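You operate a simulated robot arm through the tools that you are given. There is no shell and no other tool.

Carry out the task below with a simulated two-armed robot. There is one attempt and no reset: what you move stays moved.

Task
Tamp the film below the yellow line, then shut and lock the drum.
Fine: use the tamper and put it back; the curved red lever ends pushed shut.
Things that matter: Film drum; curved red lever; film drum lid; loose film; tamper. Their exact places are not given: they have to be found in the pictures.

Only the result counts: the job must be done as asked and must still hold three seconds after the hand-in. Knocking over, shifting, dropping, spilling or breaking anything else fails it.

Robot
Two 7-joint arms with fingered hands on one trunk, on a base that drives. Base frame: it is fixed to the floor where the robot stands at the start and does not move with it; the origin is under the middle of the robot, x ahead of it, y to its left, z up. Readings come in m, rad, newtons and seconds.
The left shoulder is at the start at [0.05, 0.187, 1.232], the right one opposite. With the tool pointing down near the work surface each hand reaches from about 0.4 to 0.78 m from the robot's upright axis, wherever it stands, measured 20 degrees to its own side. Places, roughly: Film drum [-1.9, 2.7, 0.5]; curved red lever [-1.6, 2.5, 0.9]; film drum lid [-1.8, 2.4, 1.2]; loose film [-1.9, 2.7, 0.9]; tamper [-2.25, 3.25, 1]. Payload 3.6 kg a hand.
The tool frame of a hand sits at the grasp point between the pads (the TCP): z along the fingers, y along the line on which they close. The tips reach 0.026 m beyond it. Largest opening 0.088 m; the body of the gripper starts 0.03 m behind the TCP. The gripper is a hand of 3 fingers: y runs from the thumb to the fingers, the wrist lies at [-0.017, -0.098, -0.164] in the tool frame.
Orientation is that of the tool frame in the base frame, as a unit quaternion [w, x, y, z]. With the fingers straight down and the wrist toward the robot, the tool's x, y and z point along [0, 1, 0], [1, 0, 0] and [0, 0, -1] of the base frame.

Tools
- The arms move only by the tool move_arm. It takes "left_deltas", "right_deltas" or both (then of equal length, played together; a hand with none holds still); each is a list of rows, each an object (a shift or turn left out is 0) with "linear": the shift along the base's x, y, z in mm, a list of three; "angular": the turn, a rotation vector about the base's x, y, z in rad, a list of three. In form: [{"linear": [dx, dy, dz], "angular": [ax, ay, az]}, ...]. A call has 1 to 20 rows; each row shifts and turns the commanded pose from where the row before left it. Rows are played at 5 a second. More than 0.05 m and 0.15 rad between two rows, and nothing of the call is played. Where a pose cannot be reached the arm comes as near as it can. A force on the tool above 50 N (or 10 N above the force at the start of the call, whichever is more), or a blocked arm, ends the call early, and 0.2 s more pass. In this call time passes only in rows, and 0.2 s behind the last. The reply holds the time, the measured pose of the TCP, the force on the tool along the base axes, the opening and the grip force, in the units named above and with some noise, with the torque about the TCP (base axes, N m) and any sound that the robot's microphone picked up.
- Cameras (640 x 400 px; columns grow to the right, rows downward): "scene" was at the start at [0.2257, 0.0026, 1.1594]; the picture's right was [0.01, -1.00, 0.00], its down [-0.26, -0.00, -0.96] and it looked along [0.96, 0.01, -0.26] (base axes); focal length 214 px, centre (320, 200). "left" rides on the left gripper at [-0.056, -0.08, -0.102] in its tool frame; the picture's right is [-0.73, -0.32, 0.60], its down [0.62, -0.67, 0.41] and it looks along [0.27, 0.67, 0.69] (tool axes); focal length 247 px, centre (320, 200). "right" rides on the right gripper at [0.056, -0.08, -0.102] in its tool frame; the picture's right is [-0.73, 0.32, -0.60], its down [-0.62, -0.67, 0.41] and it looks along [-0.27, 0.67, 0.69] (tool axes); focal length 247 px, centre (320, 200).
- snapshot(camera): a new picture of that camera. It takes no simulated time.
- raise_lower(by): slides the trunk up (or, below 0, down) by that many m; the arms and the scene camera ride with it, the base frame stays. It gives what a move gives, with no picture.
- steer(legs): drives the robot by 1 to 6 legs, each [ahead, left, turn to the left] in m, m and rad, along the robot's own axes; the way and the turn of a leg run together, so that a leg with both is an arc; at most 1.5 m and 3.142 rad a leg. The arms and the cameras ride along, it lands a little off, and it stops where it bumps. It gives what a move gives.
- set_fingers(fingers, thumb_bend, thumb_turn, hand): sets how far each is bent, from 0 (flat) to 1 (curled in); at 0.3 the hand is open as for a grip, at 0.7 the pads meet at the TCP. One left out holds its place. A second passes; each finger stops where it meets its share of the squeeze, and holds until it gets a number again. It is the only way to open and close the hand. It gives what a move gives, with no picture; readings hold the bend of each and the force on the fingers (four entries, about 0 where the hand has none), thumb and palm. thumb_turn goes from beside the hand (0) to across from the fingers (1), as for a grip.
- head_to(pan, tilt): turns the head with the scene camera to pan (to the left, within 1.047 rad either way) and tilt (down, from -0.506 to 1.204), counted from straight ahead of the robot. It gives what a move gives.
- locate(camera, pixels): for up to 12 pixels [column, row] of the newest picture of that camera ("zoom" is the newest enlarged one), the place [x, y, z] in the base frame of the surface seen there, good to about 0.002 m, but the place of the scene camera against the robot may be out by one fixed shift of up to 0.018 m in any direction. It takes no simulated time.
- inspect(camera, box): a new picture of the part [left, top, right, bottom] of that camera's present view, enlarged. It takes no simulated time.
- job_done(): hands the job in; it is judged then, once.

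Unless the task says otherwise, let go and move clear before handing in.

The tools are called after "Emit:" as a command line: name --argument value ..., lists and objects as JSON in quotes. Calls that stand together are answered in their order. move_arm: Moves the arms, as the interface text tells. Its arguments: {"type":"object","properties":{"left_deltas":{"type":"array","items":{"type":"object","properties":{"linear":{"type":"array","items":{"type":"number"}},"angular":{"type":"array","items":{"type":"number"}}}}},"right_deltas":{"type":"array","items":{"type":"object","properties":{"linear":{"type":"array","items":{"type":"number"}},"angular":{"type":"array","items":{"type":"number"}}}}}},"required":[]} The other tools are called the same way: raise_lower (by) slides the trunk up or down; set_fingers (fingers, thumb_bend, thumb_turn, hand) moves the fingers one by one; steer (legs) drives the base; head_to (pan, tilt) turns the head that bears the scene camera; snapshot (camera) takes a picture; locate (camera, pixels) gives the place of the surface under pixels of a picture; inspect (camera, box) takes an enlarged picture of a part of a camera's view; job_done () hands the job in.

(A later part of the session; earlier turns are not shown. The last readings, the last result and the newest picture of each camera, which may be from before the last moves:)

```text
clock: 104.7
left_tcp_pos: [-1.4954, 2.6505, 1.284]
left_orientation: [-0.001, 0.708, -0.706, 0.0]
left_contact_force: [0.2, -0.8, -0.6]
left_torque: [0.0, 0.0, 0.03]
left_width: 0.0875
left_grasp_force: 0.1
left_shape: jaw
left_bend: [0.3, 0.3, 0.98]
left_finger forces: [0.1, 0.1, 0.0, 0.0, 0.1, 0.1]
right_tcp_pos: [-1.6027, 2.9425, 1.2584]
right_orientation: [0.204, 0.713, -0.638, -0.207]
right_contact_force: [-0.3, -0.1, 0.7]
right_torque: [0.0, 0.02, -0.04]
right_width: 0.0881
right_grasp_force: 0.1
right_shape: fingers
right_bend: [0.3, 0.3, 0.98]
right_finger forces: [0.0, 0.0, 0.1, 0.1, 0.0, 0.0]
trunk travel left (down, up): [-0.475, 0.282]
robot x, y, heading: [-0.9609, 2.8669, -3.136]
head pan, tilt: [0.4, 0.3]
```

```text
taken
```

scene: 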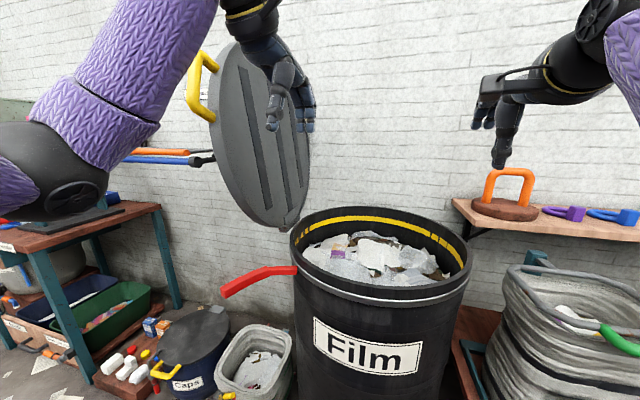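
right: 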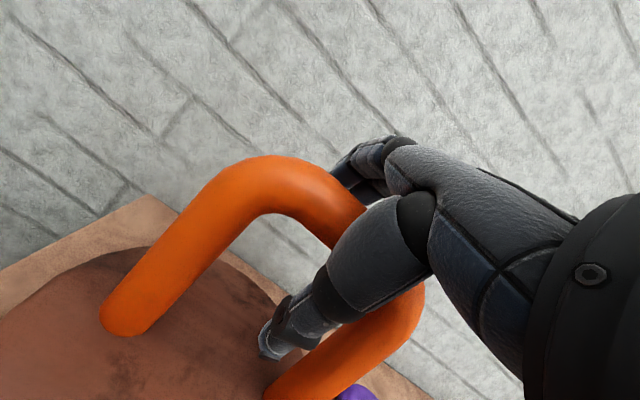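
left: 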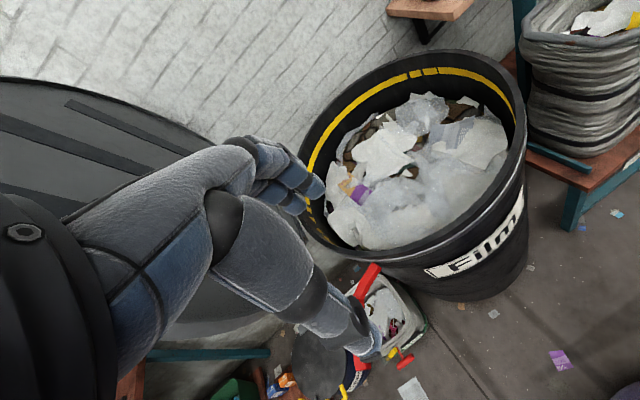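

The film is well under the yellow line, and the yellow lid handle shows at (202,88). I zoom on handle and lever and measure them.

Emit:
inspect --camera "scene" --box '[150, 30, 330, 310]'

Emit:
locate --camera "scene" --pixels '[[208, 62], [195, 75], [191, 100], [207, 117], [222, 60], [215, 120], [260, 150], [290, 210], [250, 60], [300, 150], [225, 120], [285, 228]]'

Emit:
inspect --camera "scene" --box '[170, 40, 250, 130]'

Emit:
locate --camera "scene" --pixels '[[225, 292], [240, 285], [255, 275], [270, 271], [285, 270], [294, 270], [294, 264], [300, 265], [297, 240], [380, 300], [460, 285], [300, 290]]'

```text
1.43 times, centred on (240, 170) of scene
```

zoom: 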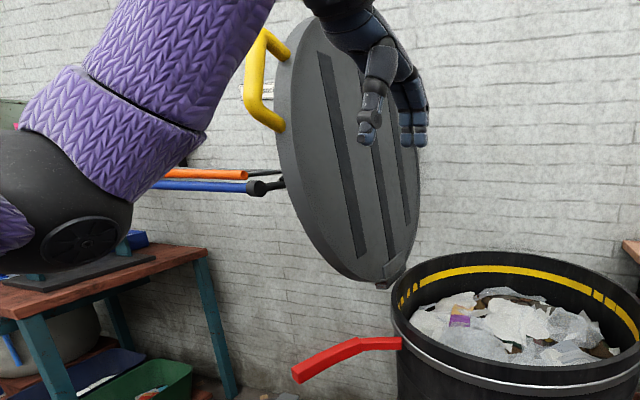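

```text
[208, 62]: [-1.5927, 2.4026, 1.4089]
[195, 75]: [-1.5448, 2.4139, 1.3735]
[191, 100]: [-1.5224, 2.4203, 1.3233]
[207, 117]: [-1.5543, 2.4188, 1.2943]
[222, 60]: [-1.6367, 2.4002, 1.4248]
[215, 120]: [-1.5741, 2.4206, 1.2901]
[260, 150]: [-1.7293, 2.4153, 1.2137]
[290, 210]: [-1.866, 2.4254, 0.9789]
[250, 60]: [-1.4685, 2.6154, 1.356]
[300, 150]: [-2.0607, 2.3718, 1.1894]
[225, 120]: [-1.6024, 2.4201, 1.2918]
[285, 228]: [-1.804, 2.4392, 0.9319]
```

```text
4.44 times, centred on (210, 85) of scene
```

zoom: 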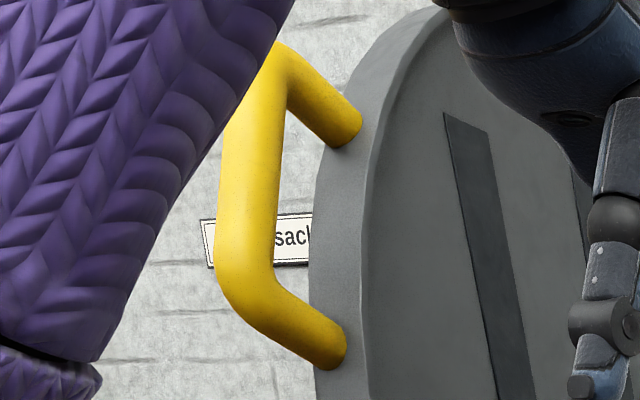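

```text
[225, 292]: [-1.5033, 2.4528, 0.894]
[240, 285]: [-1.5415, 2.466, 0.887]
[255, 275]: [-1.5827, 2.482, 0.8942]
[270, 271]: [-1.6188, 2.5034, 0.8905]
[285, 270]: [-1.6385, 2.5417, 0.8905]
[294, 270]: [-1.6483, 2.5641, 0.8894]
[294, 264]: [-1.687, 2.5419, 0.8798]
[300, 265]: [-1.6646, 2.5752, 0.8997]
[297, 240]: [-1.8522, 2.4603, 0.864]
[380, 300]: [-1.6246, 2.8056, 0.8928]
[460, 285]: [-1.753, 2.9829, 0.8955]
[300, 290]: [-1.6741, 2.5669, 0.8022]
```

The handle's straight bar centre is ≈(-1.538, 2.413, 1.355), lying in the lid plane about 26° up from the hinge line; the lid swings about u≈(0.99,0.137,0) toward +y. I first clear the right arm out to the right, then drive 7 cm ahead and lower the trunk for the left arm's swing.

Emit:
move_arm --right_deltas '[{"linear": [27, 20, 30]}, {"linear": [27, 38, 15]}, {"linear": [27, 38, 15]}, {"linear": [27, 38, 15]}, {"linear": [27, 38, 15]}, {"linear": [27, 38, 0]}, {"linear": [27, 38, 0]}, {"linear": [0, 38, 0]}]'

Emit:
steer --legs '[[0.07, -0.02, 0]]'

Emit:
raise_lower --by -0.1

Emit:
snapshot --camera "scene"

```text
clock: 106.5
left_tcp_pos: [-1.4948, 2.6508, 1.2836]
left_orientation: [0.0, 0.709, -0.705, -0.001]
left_contact_force: [0.2, 0.0, -0.6]
left_torque: [-0.02, 0.01, 0.02]
left_width: 0.0875
left_grasp_force: 0.1
left_shape: jaw
left_bend: [0.3, 0.3, 0.98]
left_finger forces: [0.0, 0.0, 0.0, 0.1, 0.0, 0.0]
right_tcp_pos: [-1.4156, 3.2277, 1.3486]
right_orientation: [0.204, 0.714, -0.637, -0.207]
right_contact_force: [0.4, -0.4, -0.5]
right_torque: [0.0, 0.02, 0.01]
right_width: 0.0879
right_grasp_force: 0.1
right_shape: fingers
right_bend: [0.3, 0.3, 0.98]
right_finger forces: [0.0, 0.1, 0.0, 0.1, 0.0, 0.0]
trunk travel left (down, up): [-0.475, 0.282]
robot x, y, heading: [-0.9614, 2.87, -3.137]
head pan, tilt: [0.4, 0.3]
```

```text
clock: 107.5
left_tcp_pos: [-1.5694, 2.6707, 1.2836]
left_orientation: [0.0, 0.708, -0.706, 0.001]
left_contact_force: [0.6, 1.0, 0.0]
left_torque: [0.03, -0.01, 0.02]
left_width: 0.0877
left_grasp_force: 0.0
left_shape: jaw
left_bend: [0.3, 0.3, 0.98]
left_finger forces: [0.1, 0.0, 0.0, 0.0, 0.1, 0.0]
right_tcp_pos: [-1.4899, 3.2474, 1.3475]
right_orientation: [0.204, 0.713, -0.639, -0.207]
right_contact_force: [0.2, 0.0, 0.1]
right_torque: [-0.03, 0.0, 0.02]
right_width: 0.088
right_grasp_force: 0.0
right_shape: fingers
right_bend: [0.3, 0.3, 0.98]
right_finger forces: [0.0, 0.0, 0.1, 0.0, 0.1, 0.0]
trunk travel left (down, up): [-0.475, 0.282]
robot x, y, heading: [-1.0288, 2.8916, -3.14]
head pan, tilt: [0.4, 0.3]
```

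```text
clock: 108.8
left_tcp_pos: [-1.5667, 2.6708, 1.184]
left_orientation: [-0.001, 0.709, -0.705, 0.0]
left_contact_force: [-0.3, 0.4, 0.5]
left_torque: [0.0, 0.02, -0.01]
left_width: 0.0874
left_grasp_force: 0.0
left_shape: jaw
left_bend: [0.3, 0.3, 0.98]
left_finger forces: [0.0, 0.0, 0.1, 0.0, 0.0, 0.0]
right_tcp_pos: [-1.487, 3.2469, 1.2478]
right_orientation: [0.203, 0.713, -0.638, -0.207]
right_contact_force: [-0.4, 0.3, 0.0]
right_torque: [-0.03, -0.01, 0.0]
right_width: 0.0879
right_grasp_force: 0.0
right_shape: fingers
right_bend: [0.3, 0.3, 0.98]
right_finger forces: [0.0, 0.0, 0.0, 0.1, 0.0, 0.1]
trunk travel left (down, up): [-0.375, 0.382]
robot x, y, heading: [-1.0318, 2.8901, -3.138]
head pan, tilt: [0.4, 0.3]
```

```text
taken
```

scene: 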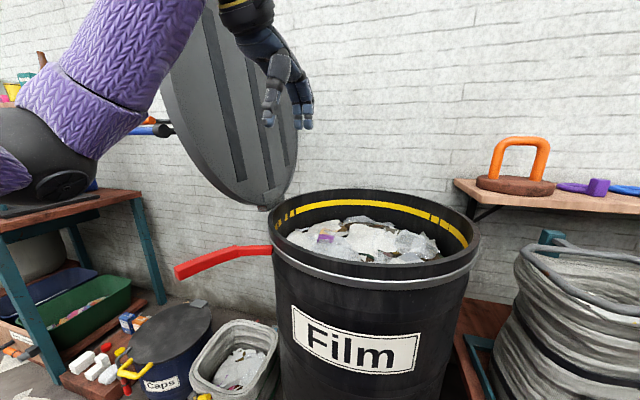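

The left hand hangs over the drum front. I turn it step by step into the sideways pose (palm to the right, fingers toward the lid edge), staying clear of lid and handle.

Emit:
move_arm --left_deltas '[{"linear": [20, 0, 10], "angular": [0.0663, 0.0621, 0.1124]}, {"linear": [20, 0, 10], "angular": [0.0663, 0.0621, 0.1124]}, {"linear": [20, 0, 10], "angular": [0.0663, 0.0621, 0.1124]}, {"linear": [0, 0, 10], "angular": [0.0663, 0.0621, 0.1124]}, {"linear": [0, 0, 10], "angular": [0.0663, 0.0621, 0.1124]}, {"linear": [0, 0, 10], "angular": [0.0663, 0.0621, 0.1124]}, {"linear": [0, 0, 10], "angular": [0.0663, 0.0621, 0.1124]}]'

Emit:
snapshot --camera "scene"

```text
clock: 110.4
left_tcp_pos: [-1.5067, 2.6706, 1.2543]
left_orientation: [-0.011, 0.886, -0.35, -0.304]
left_contact_force: [-0.6, -0.4, -0.2]
left_torque: [0.02, 0.03, 0.01]
left_width: 0.0879
left_grasp_force: 0.1
left_shape: jaw
left_bend: [0.3, 0.3, 0.98]
left_finger forces: [0.0, 0.0, 0.0, 0.0, 0.0, 0.0]
right_tcp_pos: [-1.4876, 3.248, 1.249]
right_orientation: [0.204, 0.713, -0.638, -0.207]
right_contact_force: [-0.5, 0.3, 0.0]
right_torque: [0.0, 0.02, 0.0]
right_width: 0.0878
right_grasp_force: 0.1
right_shape: fingers
right_bend: [0.3, 0.3, 0.98]
right_finger forces: [0.1, 0.0, 0.0, 0.1, 0.1, 0.0]
trunk travel left (down, up): [-0.375, 0.382]
robot x, y, heading: [-1.0301, 2.889, -3.14]
head pan, tilt: [0.4, 0.3]
```

```text
taken
```

scene: 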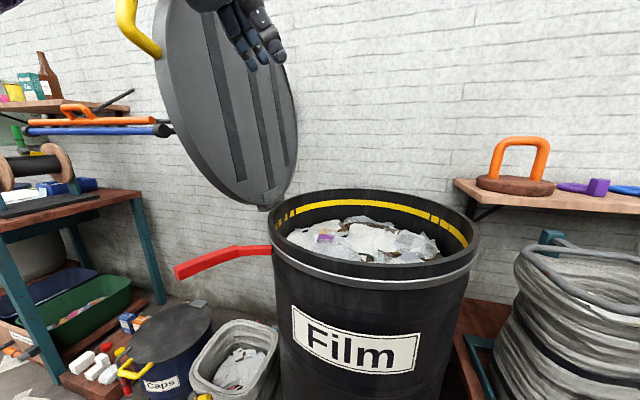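

Half the turn worked without trouble. I complete the rotation with the remaining seven steps.

Emit:
move_arm --left_deltas '[{"linear": [8, 0, 12], "angular": [0.0663, 0.0621, 0.1124]}, {"linear": [8, 0, 12], "angular": [0.0663, 0.0621, 0.1124]}, {"linear": [8, 0, 12], "angular": [0.0663, 0.0621, 0.1124]}, {"linear": [8, 0, 12], "angular": [0.0663, 0.0621, 0.1124]}, {"linear": [8, 0, 12], "angular": [0.0663, 0.0621, 0.1124]}, {"linear": [8, 0, 12], "angular": [0.0663, 0.0621, 0.1124]}, {"linear": [8, 0, 12], "angular": [0.0663, 0.0621, 0.1124]}]'

Emit:
head_to --pan 0.55 --tilt -0.05

Emit:
snapshot --camera "scene"

Emit:
snapshot --camera "left"

```text
clock: 112.0
left_tcp_pos: [-1.5247, 2.5982, 1.4028]
left_orientation: [-0.018, 0.841, 0.092, -0.532]
left_contact_force: [-0.2, 0.2, -0.7]
left_torque: [0.03, -0.01, 0.01]
left_width: 0.0878
left_grasp_force: 0.0
left_shape: jaw
left_bend: [0.3, 0.3, 0.98]
left_finger forces: [0.0, 0.0, 0.0, 0.1, 0.0, 0.0]
left hand out of reach, approached as far as the arm can: row 5, 6, 7
right_tcp_pos: [-1.4865, 3.2457, 1.2489]
right_orientation: [0.204, 0.713, -0.638, -0.207]
right_contact_force: [-0.3, 0.5, 0.9]
right_torque: [-0.03, 0.0, 0.02]
right_width: 0.0883
right_grasp_force: 0.1
right_shape: fingers
right_bend: [0.3, 0.3, 0.98]
right_finger forces: [0.0, 0.1, 0.0, 0.1, 0.1, 0.0]
trunk travel left (down, up): [-0.375, 0.382]
robot x, y, heading: [-1.0326, 2.891, -3.134]
head pan, tilt: [0.4, 0.3]
```

```text
clock: 112.9
left_tcp_pos: [-1.5239, 2.5982, 1.4024]
left_orientation: [-0.019, 0.842, 0.092, -0.532]
left_contact_force: [-0.3, 0.0, 0.3]
left_torque: [0.01, -0.02, -0.02]
left_width: 0.0878
left_grasp_force: 0.1
left_shape: jaw
left_bend: [0.3, 0.3, 0.98]
left_finger forces: [0.1, 0.0, 0.0, 0.1, 0.1, 0.1]
right_tcp_pos: [-1.4873, 3.2461, 1.2477]
right_orientation: [0.204, 0.714, -0.638, -0.206]
right_contact_force: [-1.0, 0.4, 0.8]
right_torque: [-0.01, 0.0, -0.01]
right_width: 0.088
right_grasp_force: 0.0
right_shape: fingers
right_bend: [0.3, 0.3, 0.98]
right_finger forces: [0.0, 0.1, 0.0, 0.1, 0.1, 0.0]
trunk travel left (down, up): [-0.375, 0.382]
robot x, y, heading: [-1.0324, 2.8905, -3.135]
head pan, tilt: [0.55, -0.051]
```

```text
taken
```

scene: 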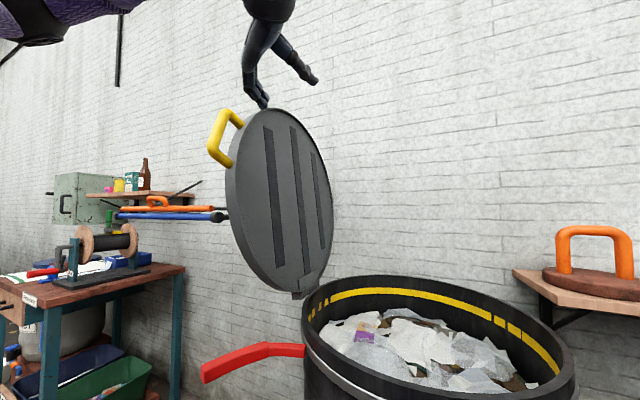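

```text
taken
```

left: 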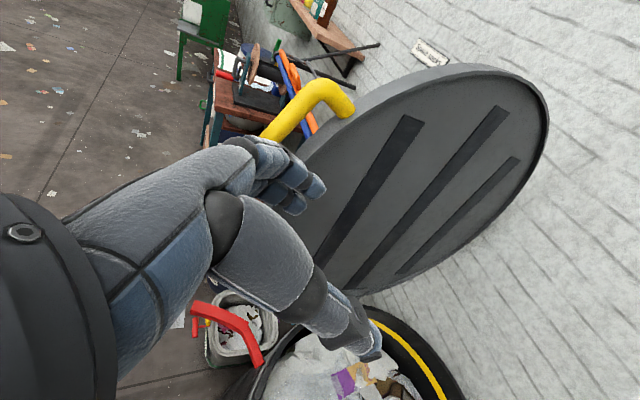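

The target orientation is reached exactly (fingers toward the lid, palm to the right), though position slipped to (-1.524, 2.598, 1.403) because the arm is too folded. I back the base 7 cm, then move sideways in front of the handle.

Emit:
steer --legs '[[-0.07, 0, 0]]'

Emit:
move_arm --left_deltas '[{"linear": [5, -20, 0]}, {"linear": [0, -35, 0]}, {"linear": [0, -40, 0]}, {"linear": [0, -40, 0]}, {"linear": [0, -40, 0]}]'

Emit:
snapshot --camera "left"

Emit:
snapshot --camera "scene"

```text
clock: 113.9
left_tcp_pos: [-1.4526, 2.5984, 1.4045]
left_orientation: [-0.019, 0.841, 0.091, -0.533]
left_contact_force: [-0.3, -1.0, -0.7]
left_torque: [0.02, 0.01, -0.04]
left_width: 0.0879
left_grasp_force: 0.0
left_shape: jaw
left_bend: [0.3, 0.3, 0.98]
left_finger forces: [0.0, 0.0, 0.0, 0.0, 0.0, 0.0]
right_tcp_pos: [-1.4173, 3.2468, 1.2485]
right_orientation: [0.205, 0.713, -0.638, -0.208]
right_contact_force: [0.4, -0.7, -0.1]
right_torque: [-0.02, -0.03, 0.0]
right_width: 0.0882
right_grasp_force: 0.1
right_shape: fingers
right_bend: [0.3, 0.3, 0.98]
right_finger forces: [0.0, 0.1, 0.0, 0.1, 0.0, 0.1]
trunk travel left (down, up): [-0.375, 0.382]
robot x, y, heading: [-0.9622, 2.892, -3.135]
head pan, tilt: [0.55, -0.051]
```

```text
clock: 115.1
left_tcp_pos: [-1.4502, 2.4236, 1.4004]
left_orientation: [-0.019, 0.842, 0.091, -0.531]
left_contact_force: [0.4, -0.4, 0.7]
left_torque: [0.0, -0.02, 0.01]
left_width: 0.0879
left_grasp_force: 0.1
left_shape: jaw
left_bend: [0.3, 0.3, 0.98]
left_finger forces: [0.0, 0.0, 0.0, 0.0, 0.0, 0.1]
right_tcp_pos: [-1.4187, 3.2462, 1.2478]
right_orientation: [0.203, 0.713, -0.638, -0.207]
right_contact_force: [-0.4, -0.4, 0.0]
right_torque: [0.03, -0.04, 0.02]
right_width: 0.088
right_grasp_force: 0.1
right_shape: fingers
right_bend: [0.3, 0.3, 0.98]
right_finger forces: [0.0, 0.1, 0.0, 0.0, 0.1, 0.0]
trunk travel left (down, up): [-0.375, 0.382]
robot x, y, heading: [-0.9641, 2.8897, -3.137]
head pan, tilt: [0.55, -0.051]
```

```text
taken
```

left: 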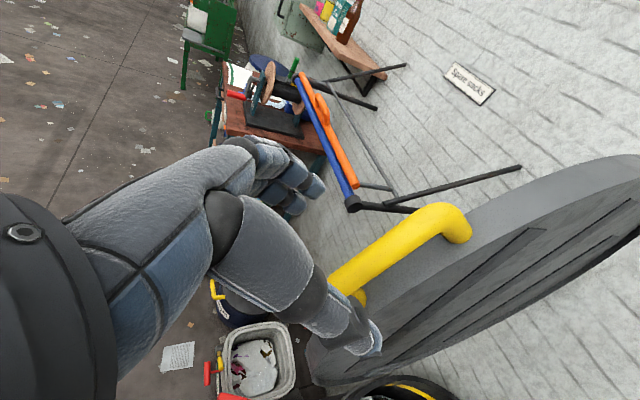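

```text
taken
```

scene: 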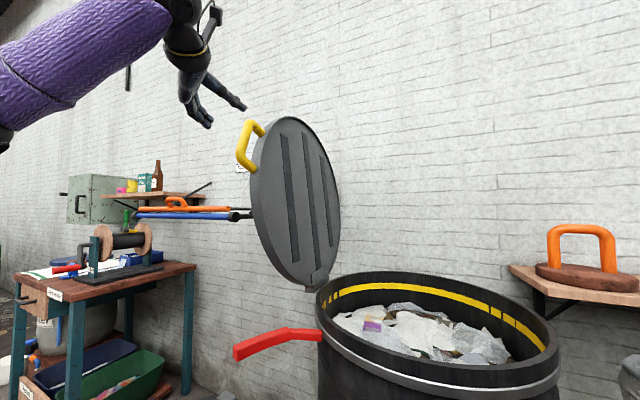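

The pre-grasp pose is reached; in the left camera the yellow bar lies between fingers (290,180) and thumb (360,345). I measure the bar with this wrist camera.

Emit:
locate --camera "left" --pixels '[[350, 275], [375, 255], [400, 238], [425, 220], [455, 215], [462, 232], [365, 265], [390, 248], [358, 298], [470, 230]]'

Emit:
inspect --camera "left" --box '[240, 130, 520, 380]'

Emit:
inspect --camera "scene" --box '[160, 20, 340, 190]'

```text
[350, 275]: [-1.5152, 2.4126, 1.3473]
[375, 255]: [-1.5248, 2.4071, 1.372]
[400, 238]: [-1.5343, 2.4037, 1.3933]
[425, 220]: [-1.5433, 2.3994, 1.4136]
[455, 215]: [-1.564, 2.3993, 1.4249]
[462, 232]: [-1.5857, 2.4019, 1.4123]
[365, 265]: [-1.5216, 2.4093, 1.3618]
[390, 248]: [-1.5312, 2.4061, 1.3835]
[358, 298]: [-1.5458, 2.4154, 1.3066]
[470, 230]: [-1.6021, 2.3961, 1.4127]
```

```text
1.60 times, centred on (380, 255) of left
```

zoom: 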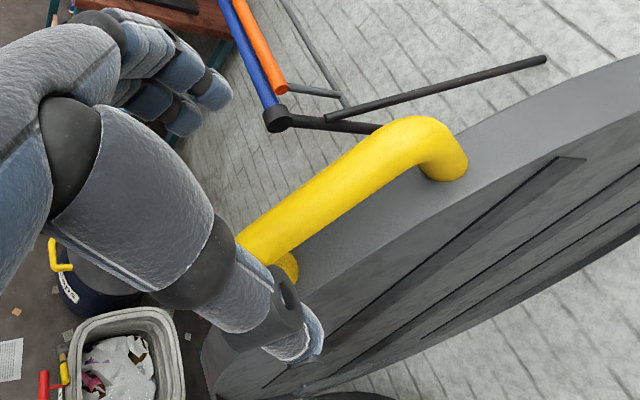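

```text
2.35 times, centred on (250, 105) of scene
```

zoom: 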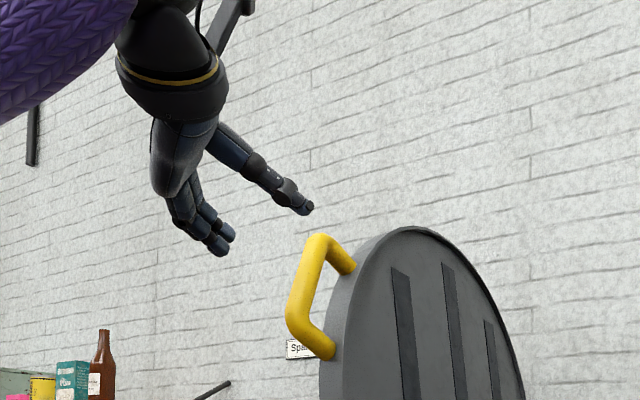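

The bar centre by the wrist camera is ≈(-1.533, 2.402, 1.366). I shift 15 mm in -y and advance 10 cm along the finger axis to straddle it.

Emit:
move_arm --left_deltas '[{"linear": [0, -15, 5]}, {"linear": [-18, -1.3, -8.5]}, {"linear": [-18, -1.3, -8.5]}, {"linear": [-18, -1.3, -8.5]}, {"linear": [-18, -1.3, -8.5]}, {"linear": [-18, -1.3, -8.5]}]'

Emit:
snapshot --camera "left"

Emit:
inspect --camera "scene" --box '[160, 20, 340, 190]'

```text
clock: 116.5
left_tcp_pos: [-1.5416, 2.4036, 1.3651]
left_orientation: [-0.019, 0.841, 0.091, -0.532]
left_contact_force: [0.0, 0.1, 0.1]
left_torque: [-0.01, -0.01, 0.01]
left_width: 0.0878
left_grasp_force: 0.1
left_shape: jaw
left_bend: [0.3, 0.3, 0.98]
left_finger forces: [0.1, 0.1, 0.0, 0.0, 0.0, 0.0]
right_tcp_pos: [-1.4198, 3.2466, 1.2482]
right_orientation: [0.203, 0.714, -0.638, -0.206]
right_contact_force: [-0.1, 0.0, 0.0]
right_torque: [0.0, 0.0, 0.03]
right_width: 0.0881
right_grasp_force: 0.0
right_shape: fingers
right_bend: [0.3, 0.3, 0.98]
right_finger forces: [0.0, 0.0, 0.1, 0.0, 0.0, 0.0]
trunk travel left (down, up): [-0.375, 0.382]
robot x, y, heading: [-0.9589, 2.8879, -3.136]
head pan, tilt: [0.55, -0.051]
```

```text
taken
```

left: 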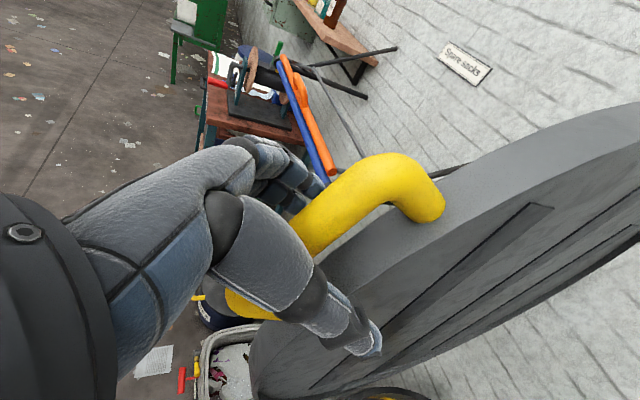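

```text
2.35 times, centred on (250, 105) of scene
```

zoom: 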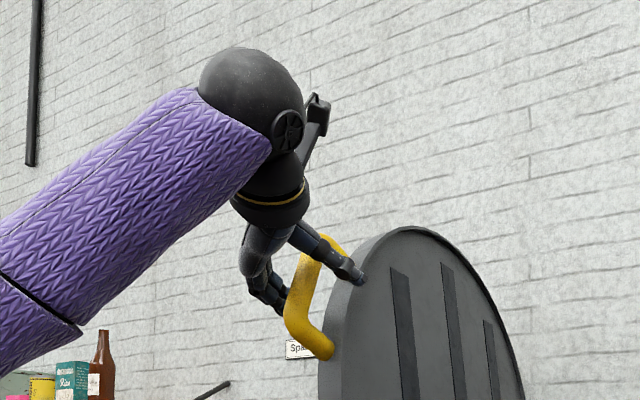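

The hand straddles the yellow bar. I close the fingers to 0.7 to cage it loosely.

Emit:
set_fingers --hand "left" --fingers 0.7 --thumb_bend 0.7

Emit:
snapshot --camera "left"

Emit:
inspect --camera "scene" --box '[160, 20, 340, 190]'

```text
clock: 117.5
left_tcp_pos: [-1.5411, 2.4042, 1.3644]
left_orientation: [-0.018, 0.842, 0.091, -0.531]
left_contact_force: [-1.4, 2.5, -1.3]
left_torque: [-0.04, 0.0, 0.01]
left_width: 0.0041
left_grasp_force: 1.4
left_shape: fingers
left_bend: [0.7, 0.68, 0.98]
left_finger forces: [0.0, 0.3, 0.0, 0.0, 2.5, 0.1]
right_tcp_pos: [-1.4194, 3.2482, 1.2488]
right_orientation: [0.203, 0.713, -0.639, -0.207]
right_contact_force: [0.4, -0.4, 0.0]
right_torque: [0.01, -0.02, -0.01]
right_width: 0.0881
right_grasp_force: 0.0
right_shape: fingers
right_bend: [0.3, 0.3, 0.98]
right_finger forces: [0.1, 0.1, 0.0, 0.0, 0.1, 0.0]
trunk travel left (down, up): [-0.375, 0.382]
robot x, y, heading: [-0.9571, 2.8914, -3.143]
head pan, tilt: [0.55, -0.051]
```

```text
taken
```

left: 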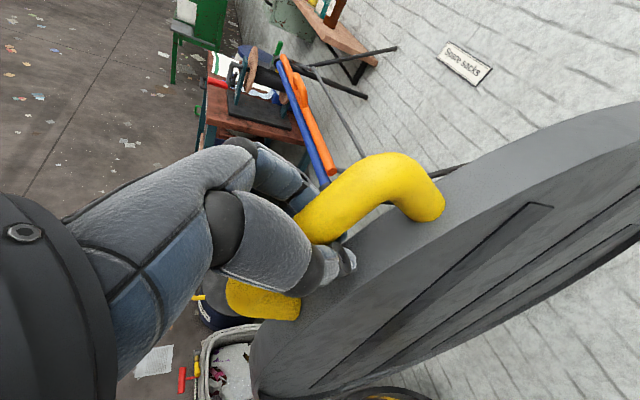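

```text
2.35 times, centred on (250, 105) of scene
```

zoom: 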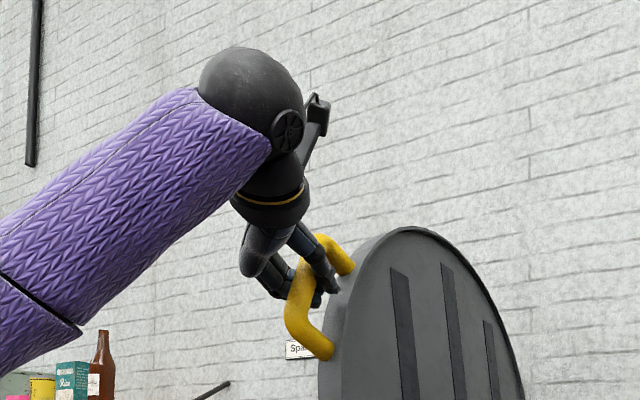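

The bar is caged. I make a small test pull along the computed arc (hinge ≈(-1.85, 2.42, 0.93), radius 0.44 m) and watch the forces.

Emit:
move_arm --left_deltas '[{"linear": [-1.5, 10.8, 1.2], "angular": [-0.025, -0.0035, 0]}, {"linear": [-1.5, 10.8, 1.2], "angular": [-0.025, -0.0035, 0]}, {"linear": [-1.5, 10.8, 0.7], "angular": [-0.025, -0.0035, 0]}, {"linear": [-1.5, 10.8, 0.7], "angular": [-0.025, -0.0035, 0]}]'

Emit:
snapshot --camera "scene"

```text
clock: 118.5
left_tcp_pos: [-1.5472, 2.4453, 1.3682]
left_orientation: [0.024, 0.845, 0.065, -0.53]
left_contact_force: [-0.2, -1.0, 0.4]
left_torque: [0.03, -0.02, 0.01]
left_width: 0.0033
left_grasp_force: 0.8
left_shape: fingers
left_bend: [0.69, 0.7, 0.98]
left_finger forces: [0.3, 0.7, 0.1, 0.0, 0.0, 0.0]
right_tcp_pos: [-1.419, 3.2468, 1.2477]
right_orientation: [0.204, 0.713, -0.638, -0.206]
right_contact_force: [-0.5, -0.5, -0.7]
right_torque: [-0.01, -0.02, 0.03]
right_width: 0.0879
right_grasp_force: 0.1
right_shape: fingers
right_bend: [0.3, 0.3, 0.98]
right_finger forces: [0.0, 0.0, 0.0, 0.1, 0.1, 0.1]
trunk travel left (down, up): [-0.375, 0.382]
robot x, y, heading: [-0.9648, 2.8898, -3.139]
head pan, tilt: [0.55, -0.051]
```

```text
taken
```

scene: 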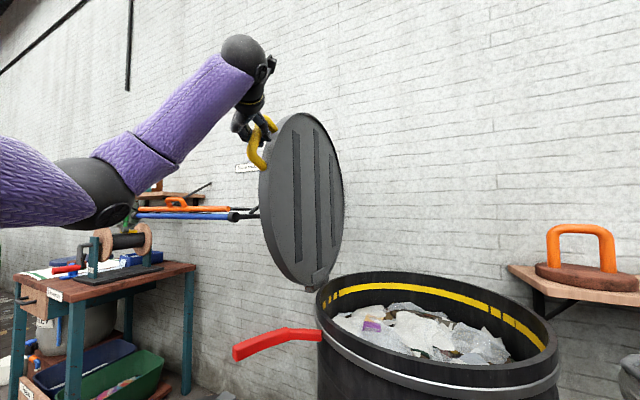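

The lid follows with only ~1 N. I use a 10 cm base strafe to the right as the next, nearly horizontal part of the swing, which also brings the shoulder nearer the end point.

Emit:
steer --legs '[[0.014, -0.1, 0]]'

Emit:
snapshot --camera "scene"

Emit:
snapshot --camera "left"

```text
clock: 119.6
left_tcp_pos: [-1.5643, 2.5495, 1.3687]
left_orientation: [0.023, 0.845, 0.064, -0.53]
left_contact_force: [-0.8, 0.2, -2.3]
left_torque: [-0.04, -0.03, -0.02]
left_width: 0.0056
left_grasp_force: 2.2
left_shape: fingers
left_bend: [0.69, 0.68, 0.98]
left_finger forces: [0.1, 2.6, 0.0, 0.0, 2.4, 0.1]
right_tcp_pos: [-1.4332, 3.3507, 1.2477]
right_orientation: [0.204, 0.713, -0.638, -0.207]
right_contact_force: [-0.2, 0.7, -0.2]
right_torque: [-0.01, -0.04, 0.01]
right_width: 0.0883
right_grasp_force: 0.0
right_shape: fingers
right_bend: [0.3, 0.3, 0.98]
right_finger forces: [0.0, 0.0, 0.1, 0.0, 0.0, 0.0]
trunk travel left (down, up): [-0.375, 0.382]
robot x, y, heading: [-0.9746, 2.9938, -3.141]
head pan, tilt: [0.55, -0.051]
```

```text
taken
```

scene: 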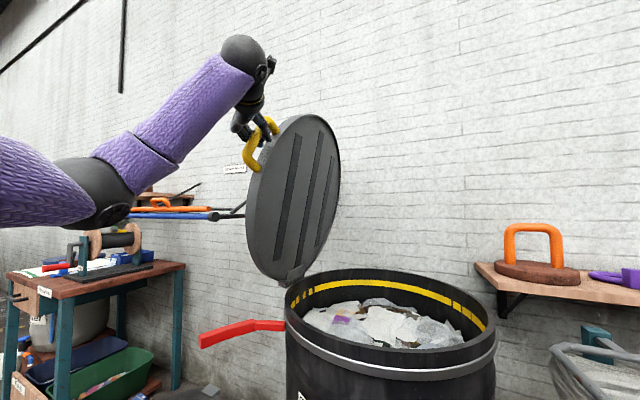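

```text
taken
```

left: 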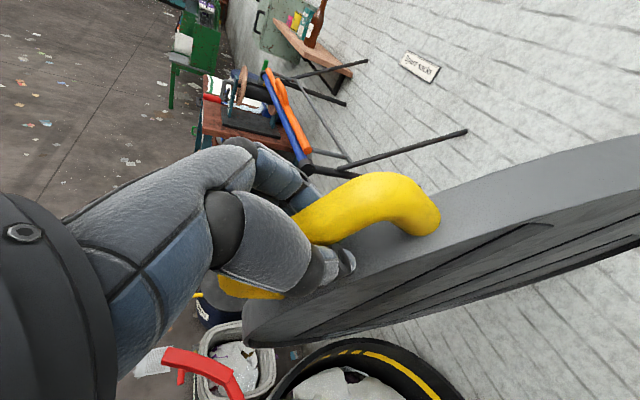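

The lid is past vertical and rests lightly in the hand (about 2 N). I continue along the arc with the arm, turning the hand with the lid.

Emit:
move_arm --left_deltas '[{"linear": [-4.7, 33.8, -12.3], "angular": [-0.0988, -0.0137, 0]}, {"linear": [-4.6, 33.0, -15.0], "angular": [-0.0988, -0.0137, 0]}, {"linear": [-4.4, 32.1, -13.6], "angular": [-0.0988, -0.0137, 0]}, {"linear": [-4.3, 30.8, -16.2], "angular": [-0.0988, -0.0137, 0]}, {"linear": [-4.1, 29.4, -18.6], "angular": [-0.0988, -0.0137, 0]}, {"linear": [-3.9, 27.9, -20.9], "angular": [-0.0988, -0.0137, 0]}]'

Emit:
snapshot --camera "scene"

Emit:
snapshot --camera "left"

```text
clock: 121.0
left_tcp_pos: [-1.5912, 2.7341, 1.2704]
left_orientation: [0.273, 0.823, -0.096, -0.489]
left_contact_force: [0.8, 5.0, -3.4]
left_torque: [-0.06, 0.02, 0.02]
left_width: 0.0055
left_grasp_force: 2.4
left_shape: fingers
left_bend: [0.7, 0.68, 0.97]
left_finger forces: [0.1, 0.1, 0.1, 0.1, 5.7, 0.0]
right_tcp_pos: [-1.4332, 3.351, 1.248]
right_orientation: [0.204, 0.713, -0.639, -0.206]
right_contact_force: [-1.2, 0.7, -0.7]
right_torque: [0.03, -0.01, -0.02]
right_width: 0.088
right_grasp_force: 0.0
right_shape: fingers
right_bend: [0.3, 0.3, 0.98]
right_finger forces: [0.0, 0.0, 0.1, 0.0, 0.0, 0.0]
trunk travel left (down, up): [-0.375, 0.382]
robot x, y, heading: [-0.9783, 2.9942, -3.137]
head pan, tilt: [0.55, -0.051]
```

```text
taken
```

scene: 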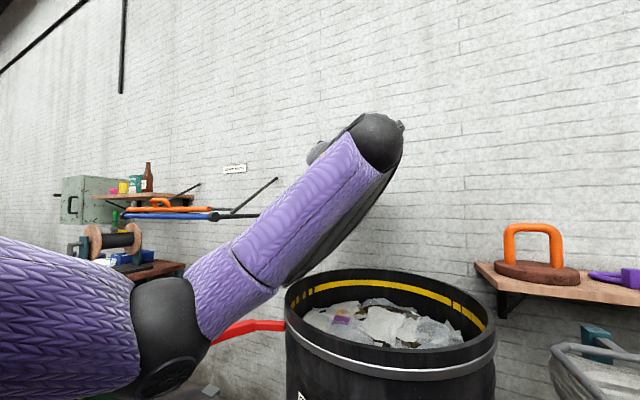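

```text
taken
```

left: 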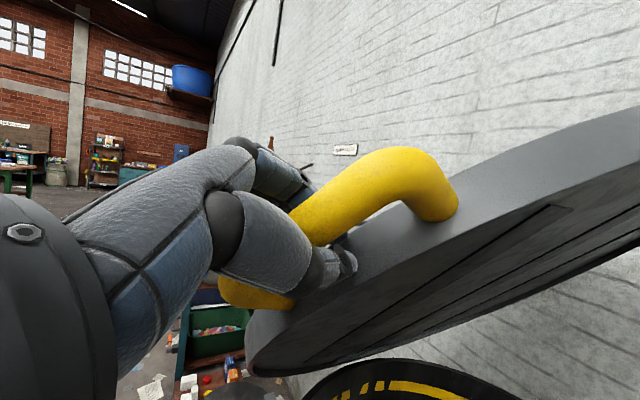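

The lid hangs in the cage with ~6 N on the thumb. I check the left elbow against the red lever before continuing.

Emit:
locate --camera "scene" --pixels '[[170, 340], [200, 370], [150, 390], [240, 300], [260, 326], [280, 260], [220, 320]]'

Emit:
head_to --pan 0.5 --tilt 0.4

Emit:
snapshot --camera "scene"

```text
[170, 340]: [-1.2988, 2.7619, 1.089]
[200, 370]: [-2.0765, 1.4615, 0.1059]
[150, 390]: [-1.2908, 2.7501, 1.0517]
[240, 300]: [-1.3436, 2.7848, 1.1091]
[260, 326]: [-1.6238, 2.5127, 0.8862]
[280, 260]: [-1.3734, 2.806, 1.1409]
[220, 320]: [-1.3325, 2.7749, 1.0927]
```

```text
clock: 121.9
left_tcp_pos: [-1.5909, 2.7332, 1.2707]
left_orientation: [0.272, 0.822, -0.094, -0.491]
left_contact_force: [-0.3, 5.9, -2.8]
left_torque: [-0.1, 0.06, 0.03]
left_width: 0.0057
left_grasp_force: 2.9
left_shape: fingers
left_bend: [0.7, 0.68, 0.97]
left_finger forces: [0.0, 0.1, 0.1, 0.1, 5.7, 0.1]
right_tcp_pos: [-1.4341, 3.3504, 1.2479]
right_orientation: [0.204, 0.713, -0.638, -0.207]
right_contact_force: [-0.1, 0.0, -0.3]
right_torque: [0.01, 0.01, -0.04]
right_width: 0.0883
right_grasp_force: 0.1
right_shape: fingers
right_bend: [0.3, 0.3, 0.98]
right_finger forces: [0.0, 0.0, 0.1, 0.1, 0.0, 0.0]
trunk travel left (down, up): [-0.375, 0.382]
robot x, y, heading: [-0.9773, 2.9953, -3.143]
head pan, tilt: [0.499, 0.4]
```

```text
taken
```

scene: 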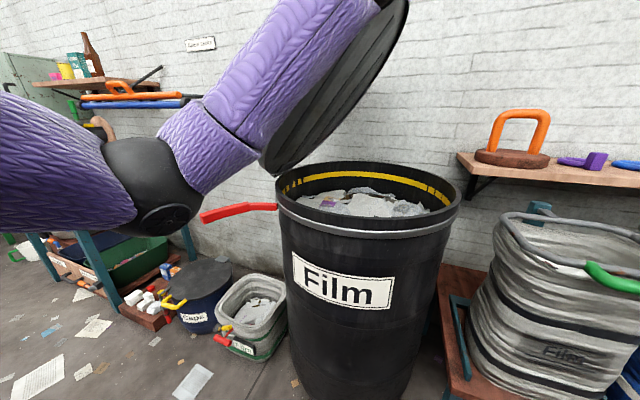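

The elbow is well clear of the lever. I continue the arc by six more steps.

Emit:
move_arm --left_deltas '[{"linear": [-3.6, 28.2, -23.1], "angular": [-0.0988, -0.0137, 0]}, {"linear": [-3.4, 25.3, -25.2], "angular": [-0.0988, -0.0137, 0]}, {"linear": [-3.1, 22.2, -27.0], "angular": [-0.0988, -0.0137, 0]}, {"linear": [-2.8, 19.9, -28.7], "angular": [-0.0988, -0.0137, 0]}, {"linear": [-2.4, 17.6, -30.2], "angular": [-0.0988, -0.0137, 0]}, {"linear": [-2.1, 15.2, -31.6], "angular": [-0.0988, -0.0137, 0]}]'

Emit:
snapshot --camera "scene"

Emit:
snapshot --camera "left"

```text
clock: 123.3
left_tcp_pos: [-1.6079, 2.8597, 1.1062]
left_orientation: [0.497, 0.726, -0.245, -0.408]
left_contact_force: [0.8, 5.3, -7.1]
left_torque: [-0.06, 0.04, 0.04]
left_width: 0.0065
left_grasp_force: 3.8
left_shape: fingers
left_bend: [0.7, 0.68, 0.96]
left_finger forces: [0.0, 0.0, 0.0, 0.0, 7.2, 0.1]
right_tcp_pos: [-1.4345, 3.3508, 1.2456]
right_orientation: [0.204, 0.713, -0.639, -0.206]
right_contact_force: [0.0, 1.2, -0.2]
right_torque: [-0.01, 0.02, 0.0]
right_width: 0.0881
right_grasp_force: 0.1
right_shape: fingers
right_bend: [0.3, 0.3, 0.98]
right_finger forces: [0.0, 0.1, 0.1, 0.1, 0.1, 0.0]
trunk travel left (down, up): [-0.375, 0.382]
robot x, y, heading: [-0.9758, 2.9918, -3.136]
head pan, tilt: [0.499, 0.4]
```

```text
taken
```

scene: 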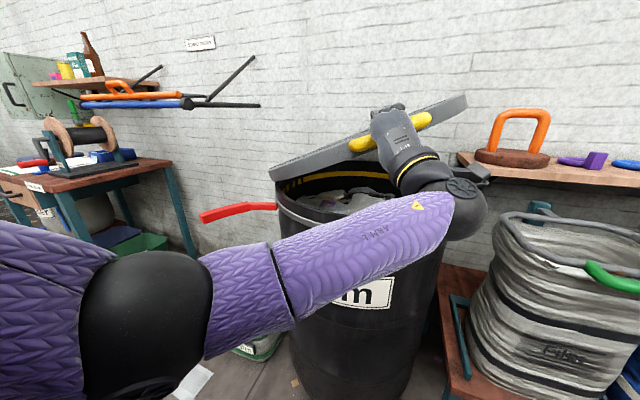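

```text
taken
```

left: 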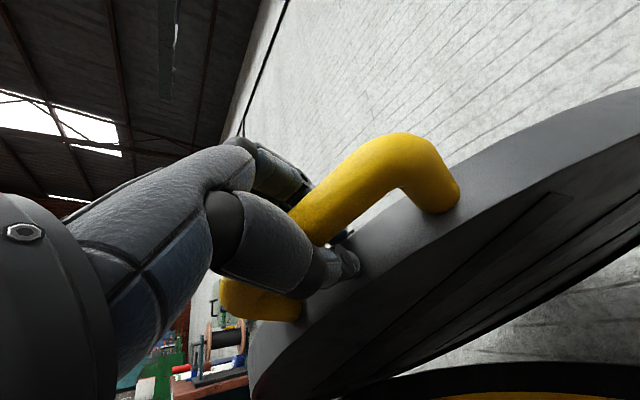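

The lid is about 24° from shut and still held (≈9 N). I take two more arm steps on the arc.

Emit:
move_arm --left_deltas '[{"linear": [-1.0, 7.3, -16.5], "angular": [-0.0396, -0.0055, 0]}, {"linear": [-1.0, 7.3, -16.5], "angular": [-0.0396, -0.0055, 0]}, {"linear": [-0.7, 5.0, -16.8], "angular": [-0.0396, -0.0055, 0]}, {"linear": [-0.7, 5.0, -16.8], "angular": [-0.0396, -0.0055, 0]}]'

Emit:
snapshot --camera "scene"

```text
clock: 124.3
left_tcp_pos: [-1.6111, 2.885, 1.0392]
left_orientation: [0.549, 0.69, -0.281, -0.378]
left_contact_force: [-4.1, -1.5, -7.4]
left_torque: [-0.13, 0.14, 0.03]
left_width: 0.0075
left_grasp_force: 4.5
left_shape: fingers
left_bend: [0.7, 0.67, 0.97]
left_finger forces: [0.0, 0.0, 0.0, 0.0, 8.7, 0.0]
right_tcp_pos: [-1.4343, 3.3499, 1.2471]
right_orientation: [0.202, 0.713, -0.639, -0.207]
right_contact_force: [-0.1, 0.3, -1.3]
right_torque: [-0.01, -0.02, 0.0]
right_width: 0.0882
right_grasp_force: 0.0
right_shape: fingers
right_bend: [0.3, 0.3, 0.98]
right_finger forces: [0.1, 0.1, 0.0, 0.1, 0.0, 0.0]
trunk travel left (down, up): [-0.375, 0.382]
robot x, y, heading: [-0.9764, 2.992, -3.139]
head pan, tilt: [0.499, 0.4]
```

```text
taken
```

scene: 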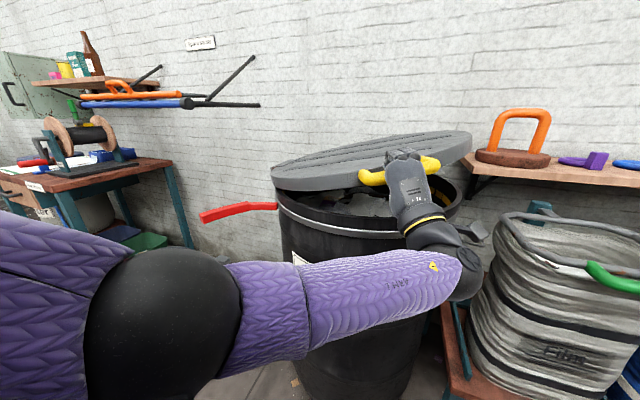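

About 14° remain and the motion is now nearly vertical, so I lower the trunk by 4 cm steps.

Emit:
raise_lower --by -0.04

Emit:
snapshot --camera "scene"

Emit:
snapshot --camera "left"

```text
clock: 125.2
left_tcp_pos: [-1.6106, 2.8892, 0.9988]
left_orientation: [0.548, 0.69, -0.282, -0.38]
left_contact_force: [-5.3, 5.3, -8.0]
left_torque: [-0.03, 0.1, 0.11]
left_width: 0.0077
left_grasp_force: 4.3
left_shape: fingers
left_bend: [0.7, 0.67, 0.96]
left_finger forces: [0.1, 0.0, 0.0, 0.0, 9.4, 0.0]
right_tcp_pos: [-1.4339, 3.351, 1.2073]
right_orientation: [0.204, 0.712, -0.639, -0.207]
right_contact_force: [0.3, -0.3, 1.1]
right_torque: [0.01, 0.0, 0.0]
right_width: 0.0882
right_grasp_force: 0.0
right_shape: fingers
right_bend: [0.3, 0.3, 0.98]
right_finger forces: [0.1, 0.0, 0.0, 0.1, 0.0, 0.1]
trunk travel left (down, up): [-0.335, 0.422]
robot x, y, heading: [-0.9815, 2.9909, -3.14]
head pan, tilt: [0.499, 0.4]
```

```text
taken
```

scene: 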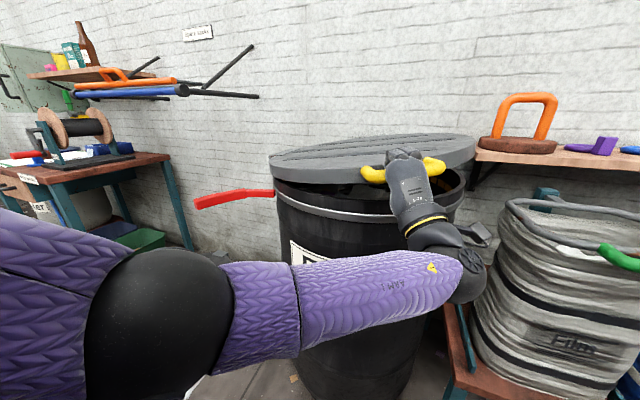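

```text
taken
```

left: 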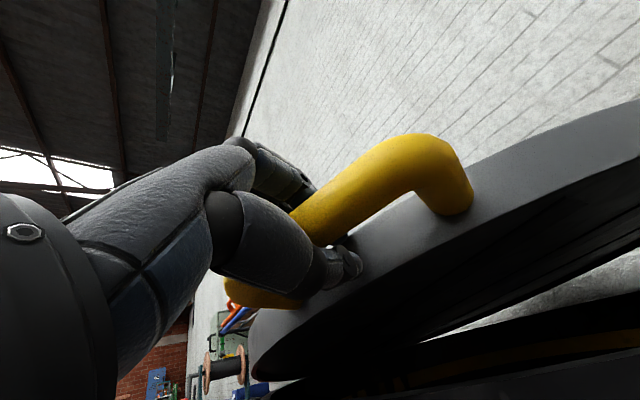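

About 9° remain. I add the hand's small rotation and outward shift, then lower the trunk another 3 cm.

Emit:
move_arm --left_deltas '[{"linear": [-0.7, 5.0, -2], "angular": [-0.0594, -0.0082, 0]}, {"linear": [0, 3.0, -2], "angular": [-0.0594, -0.0082, 0]}]'

Emit:
raise_lower --by -0.03

Emit:
snapshot --camera "scene"

Emit:
snapshot --camera "left"

```text
clock: 125.8
left_tcp_pos: [-1.6111, 2.8945, 0.9946]
left_orientation: [0.587, 0.659, -0.308, -0.355]
left_contact_force: [-4.8, -3.6, -8.5]
left_torque: [-0.16, 0.11, 0.04]
left_width: 0.0078
left_grasp_force: 4.1
left_shape: fingers
left_bend: [0.7, 0.67, 0.97]
left_finger forces: [0.1, 0.0, 0.0, 0.0, 8.7, 0.0]
right_tcp_pos: [-1.434, 3.3491, 1.2073]
right_orientation: [0.204, 0.713, -0.638, -0.206]
right_contact_force: [-0.6, 0.3, 0.7]
right_torque: [-0.02, -0.01, 0.0]
right_width: 0.0882
right_grasp_force: 0.0
right_shape: fingers
right_bend: [0.3, 0.3, 0.98]
right_finger forces: [0.1, 0.0, 0.0, 0.1, 0.0, 0.0]
trunk travel left (down, up): [-0.335, 0.422]
robot x, y, heading: [-0.9783, 2.998, -3.14]
head pan, tilt: [0.499, 0.4]
```

```text
clock: 126.5
left_tcp_pos: [-1.6112, 2.8962, 0.9646]
left_orientation: [0.586, 0.658, -0.31, -0.357]
left_contact_force: [-4.9, 0.2, -8.5]
left_torque: [-0.15, 0.14, 0.07]
left_width: 0.0083
left_grasp_force: 5.0
left_shape: fingers
left_bend: [0.7, 0.67, 0.97]
left_finger forces: [0.0, 0.0, 0.0, 0.0, 10.0, 0.0]
right_tcp_pos: [-1.4336, 3.3507, 1.1775]
right_orientation: [0.204, 0.713, -0.639, -0.207]
right_contact_force: [-0.1, 0.4, -0.4]
right_torque: [0.02, 0.05, -0.03]
right_width: 0.0879
right_grasp_force: 0.1
right_shape: fingers
right_bend: [0.3, 0.3, 0.98]
right_finger forces: [0.0, 0.0, 0.0, 0.0, 0.0, 0.0]
trunk travel left (down, up): [-0.305, 0.452]
robot x, y, heading: [-0.9766, 2.9938, -3.142]
head pan, tilt: [0.499, 0.4]
```

```text
taken
```

scene: 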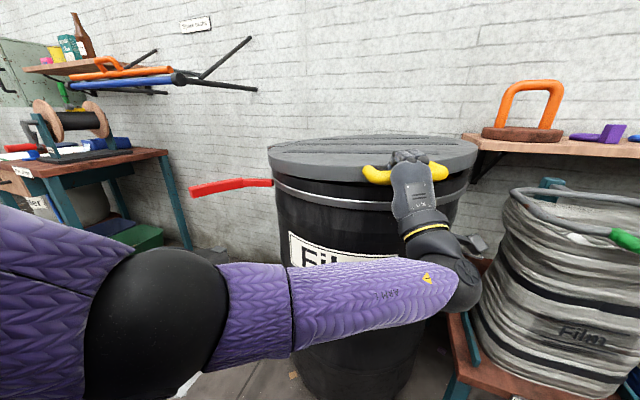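

```text
taken
```

left: 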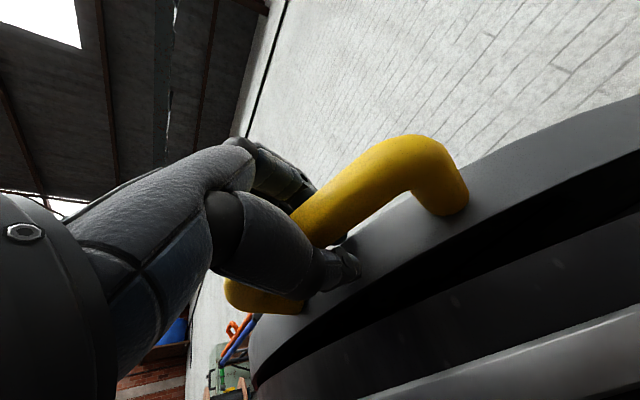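

The lid is almost shut, with a small dark gap left under it in the left camera (450,290). I lower another 2 cm.

Emit:
raise_lower --by -0.02

Emit:
snapshot --camera "left"

Emit:
inspect --camera "scene" --box '[180, 100, 500, 300]'

```text
clock: 127.2
left_tcp_pos: [-1.6105, 2.8962, 0.9452]
left_orientation: [0.586, 0.659, -0.309, -0.356]
left_contact_force: [-5.3, 1.1, -9.5]
left_torque: [-0.13, 0.13, 0.1]
left_width: 0.008
left_grasp_force: 5.3
left_shape: fingers
left_bend: [0.7, 0.67, 0.96]
left_finger forces: [0.1, 0.1, 0.1, 0.0, 9.8, 0.1]
right_tcp_pos: [-1.4334, 3.3507, 1.1574]
right_orientation: [0.203, 0.712, -0.639, -0.207]
right_contact_force: [0.0, -0.6, 0.3]
right_torque: [0.02, 0.01, 0.01]
right_width: 0.0881
right_grasp_force: 0.0
right_shape: fingers
right_bend: [0.3, 0.3, 0.98]
right_finger forces: [0.0, 0.0, 0.0, 0.1, 0.0, 0.0]
trunk travel left (down, up): [-0.285, 0.472]
robot x, y, heading: [-0.9767, 2.9899, -3.138]
head pan, tilt: [0.499, 0.4]
```

```text
taken
```

left: 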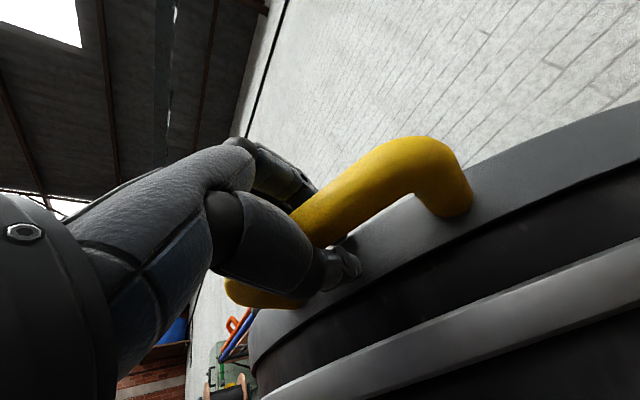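

```text
2.00 times, centred on (340, 200) of scene
```

zoom: 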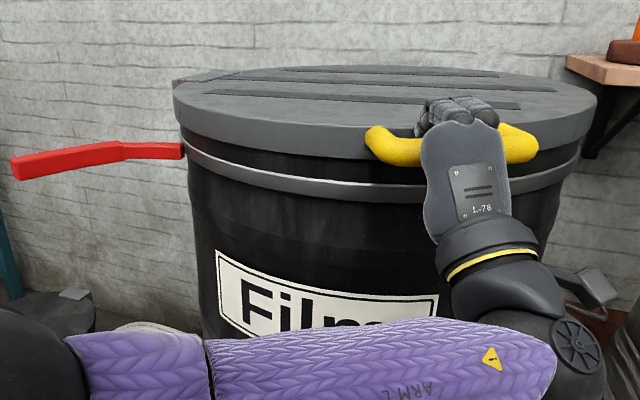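

It looks shut but the hand still carries 9.5 N. I lower by a few more millimetres with the arm.

Emit:
move_arm --left_deltas '[{"linear": [0, 0, -4]}, {"linear": [0, 0, -4]}, {"linear": [0, 0, -4]}]'

Emit:
snapshot --camera "left"

```text
clock: 128.0
left_tcp_pos: [-1.6101, 2.8972, 0.9364]
left_orientation: [0.587, 0.658, -0.308, -0.358]
left_contact_force: [-3.1, 0.0, -2.1]
left_torque: [-0.02, 0.03, -0.01]
left_width: 0.0044
left_grasp_force: 1.3
left_shape: fingers
left_bend: [0.7, 0.68, 0.97]
left_finger forces: [0.0, 0.0, 0.1, 0.1, 2.6, 0.0]
right_tcp_pos: [-1.4338, 3.35, 1.1568]
right_orientation: [0.204, 0.713, -0.639, -0.206]
right_contact_force: [1.2, -0.1, 0.3]
right_torque: [0.02, -0.04, 0.0]
right_width: 0.0879
right_grasp_force: 0.1
right_shape: fingers
right_bend: [0.3, 0.3, 0.98]
right_finger forces: [0.0, 0.0, 0.0, 0.1, 0.0, 0.0]
trunk travel left (down, up): [-0.285, 0.472]
robot x, y, heading: [-0.9797, 2.9932, -3.139]
head pan, tilt: [0.499, 0.4]
```

```text
taken
```

left: 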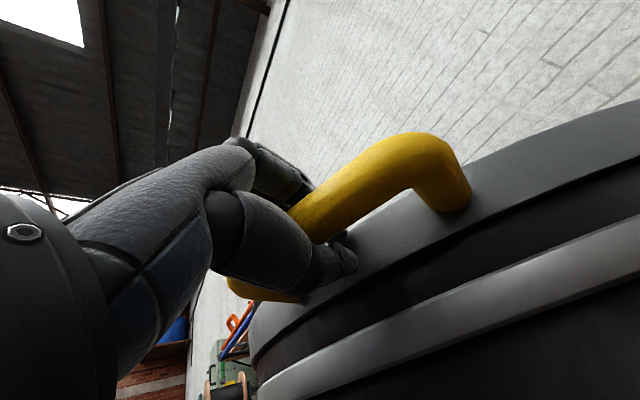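

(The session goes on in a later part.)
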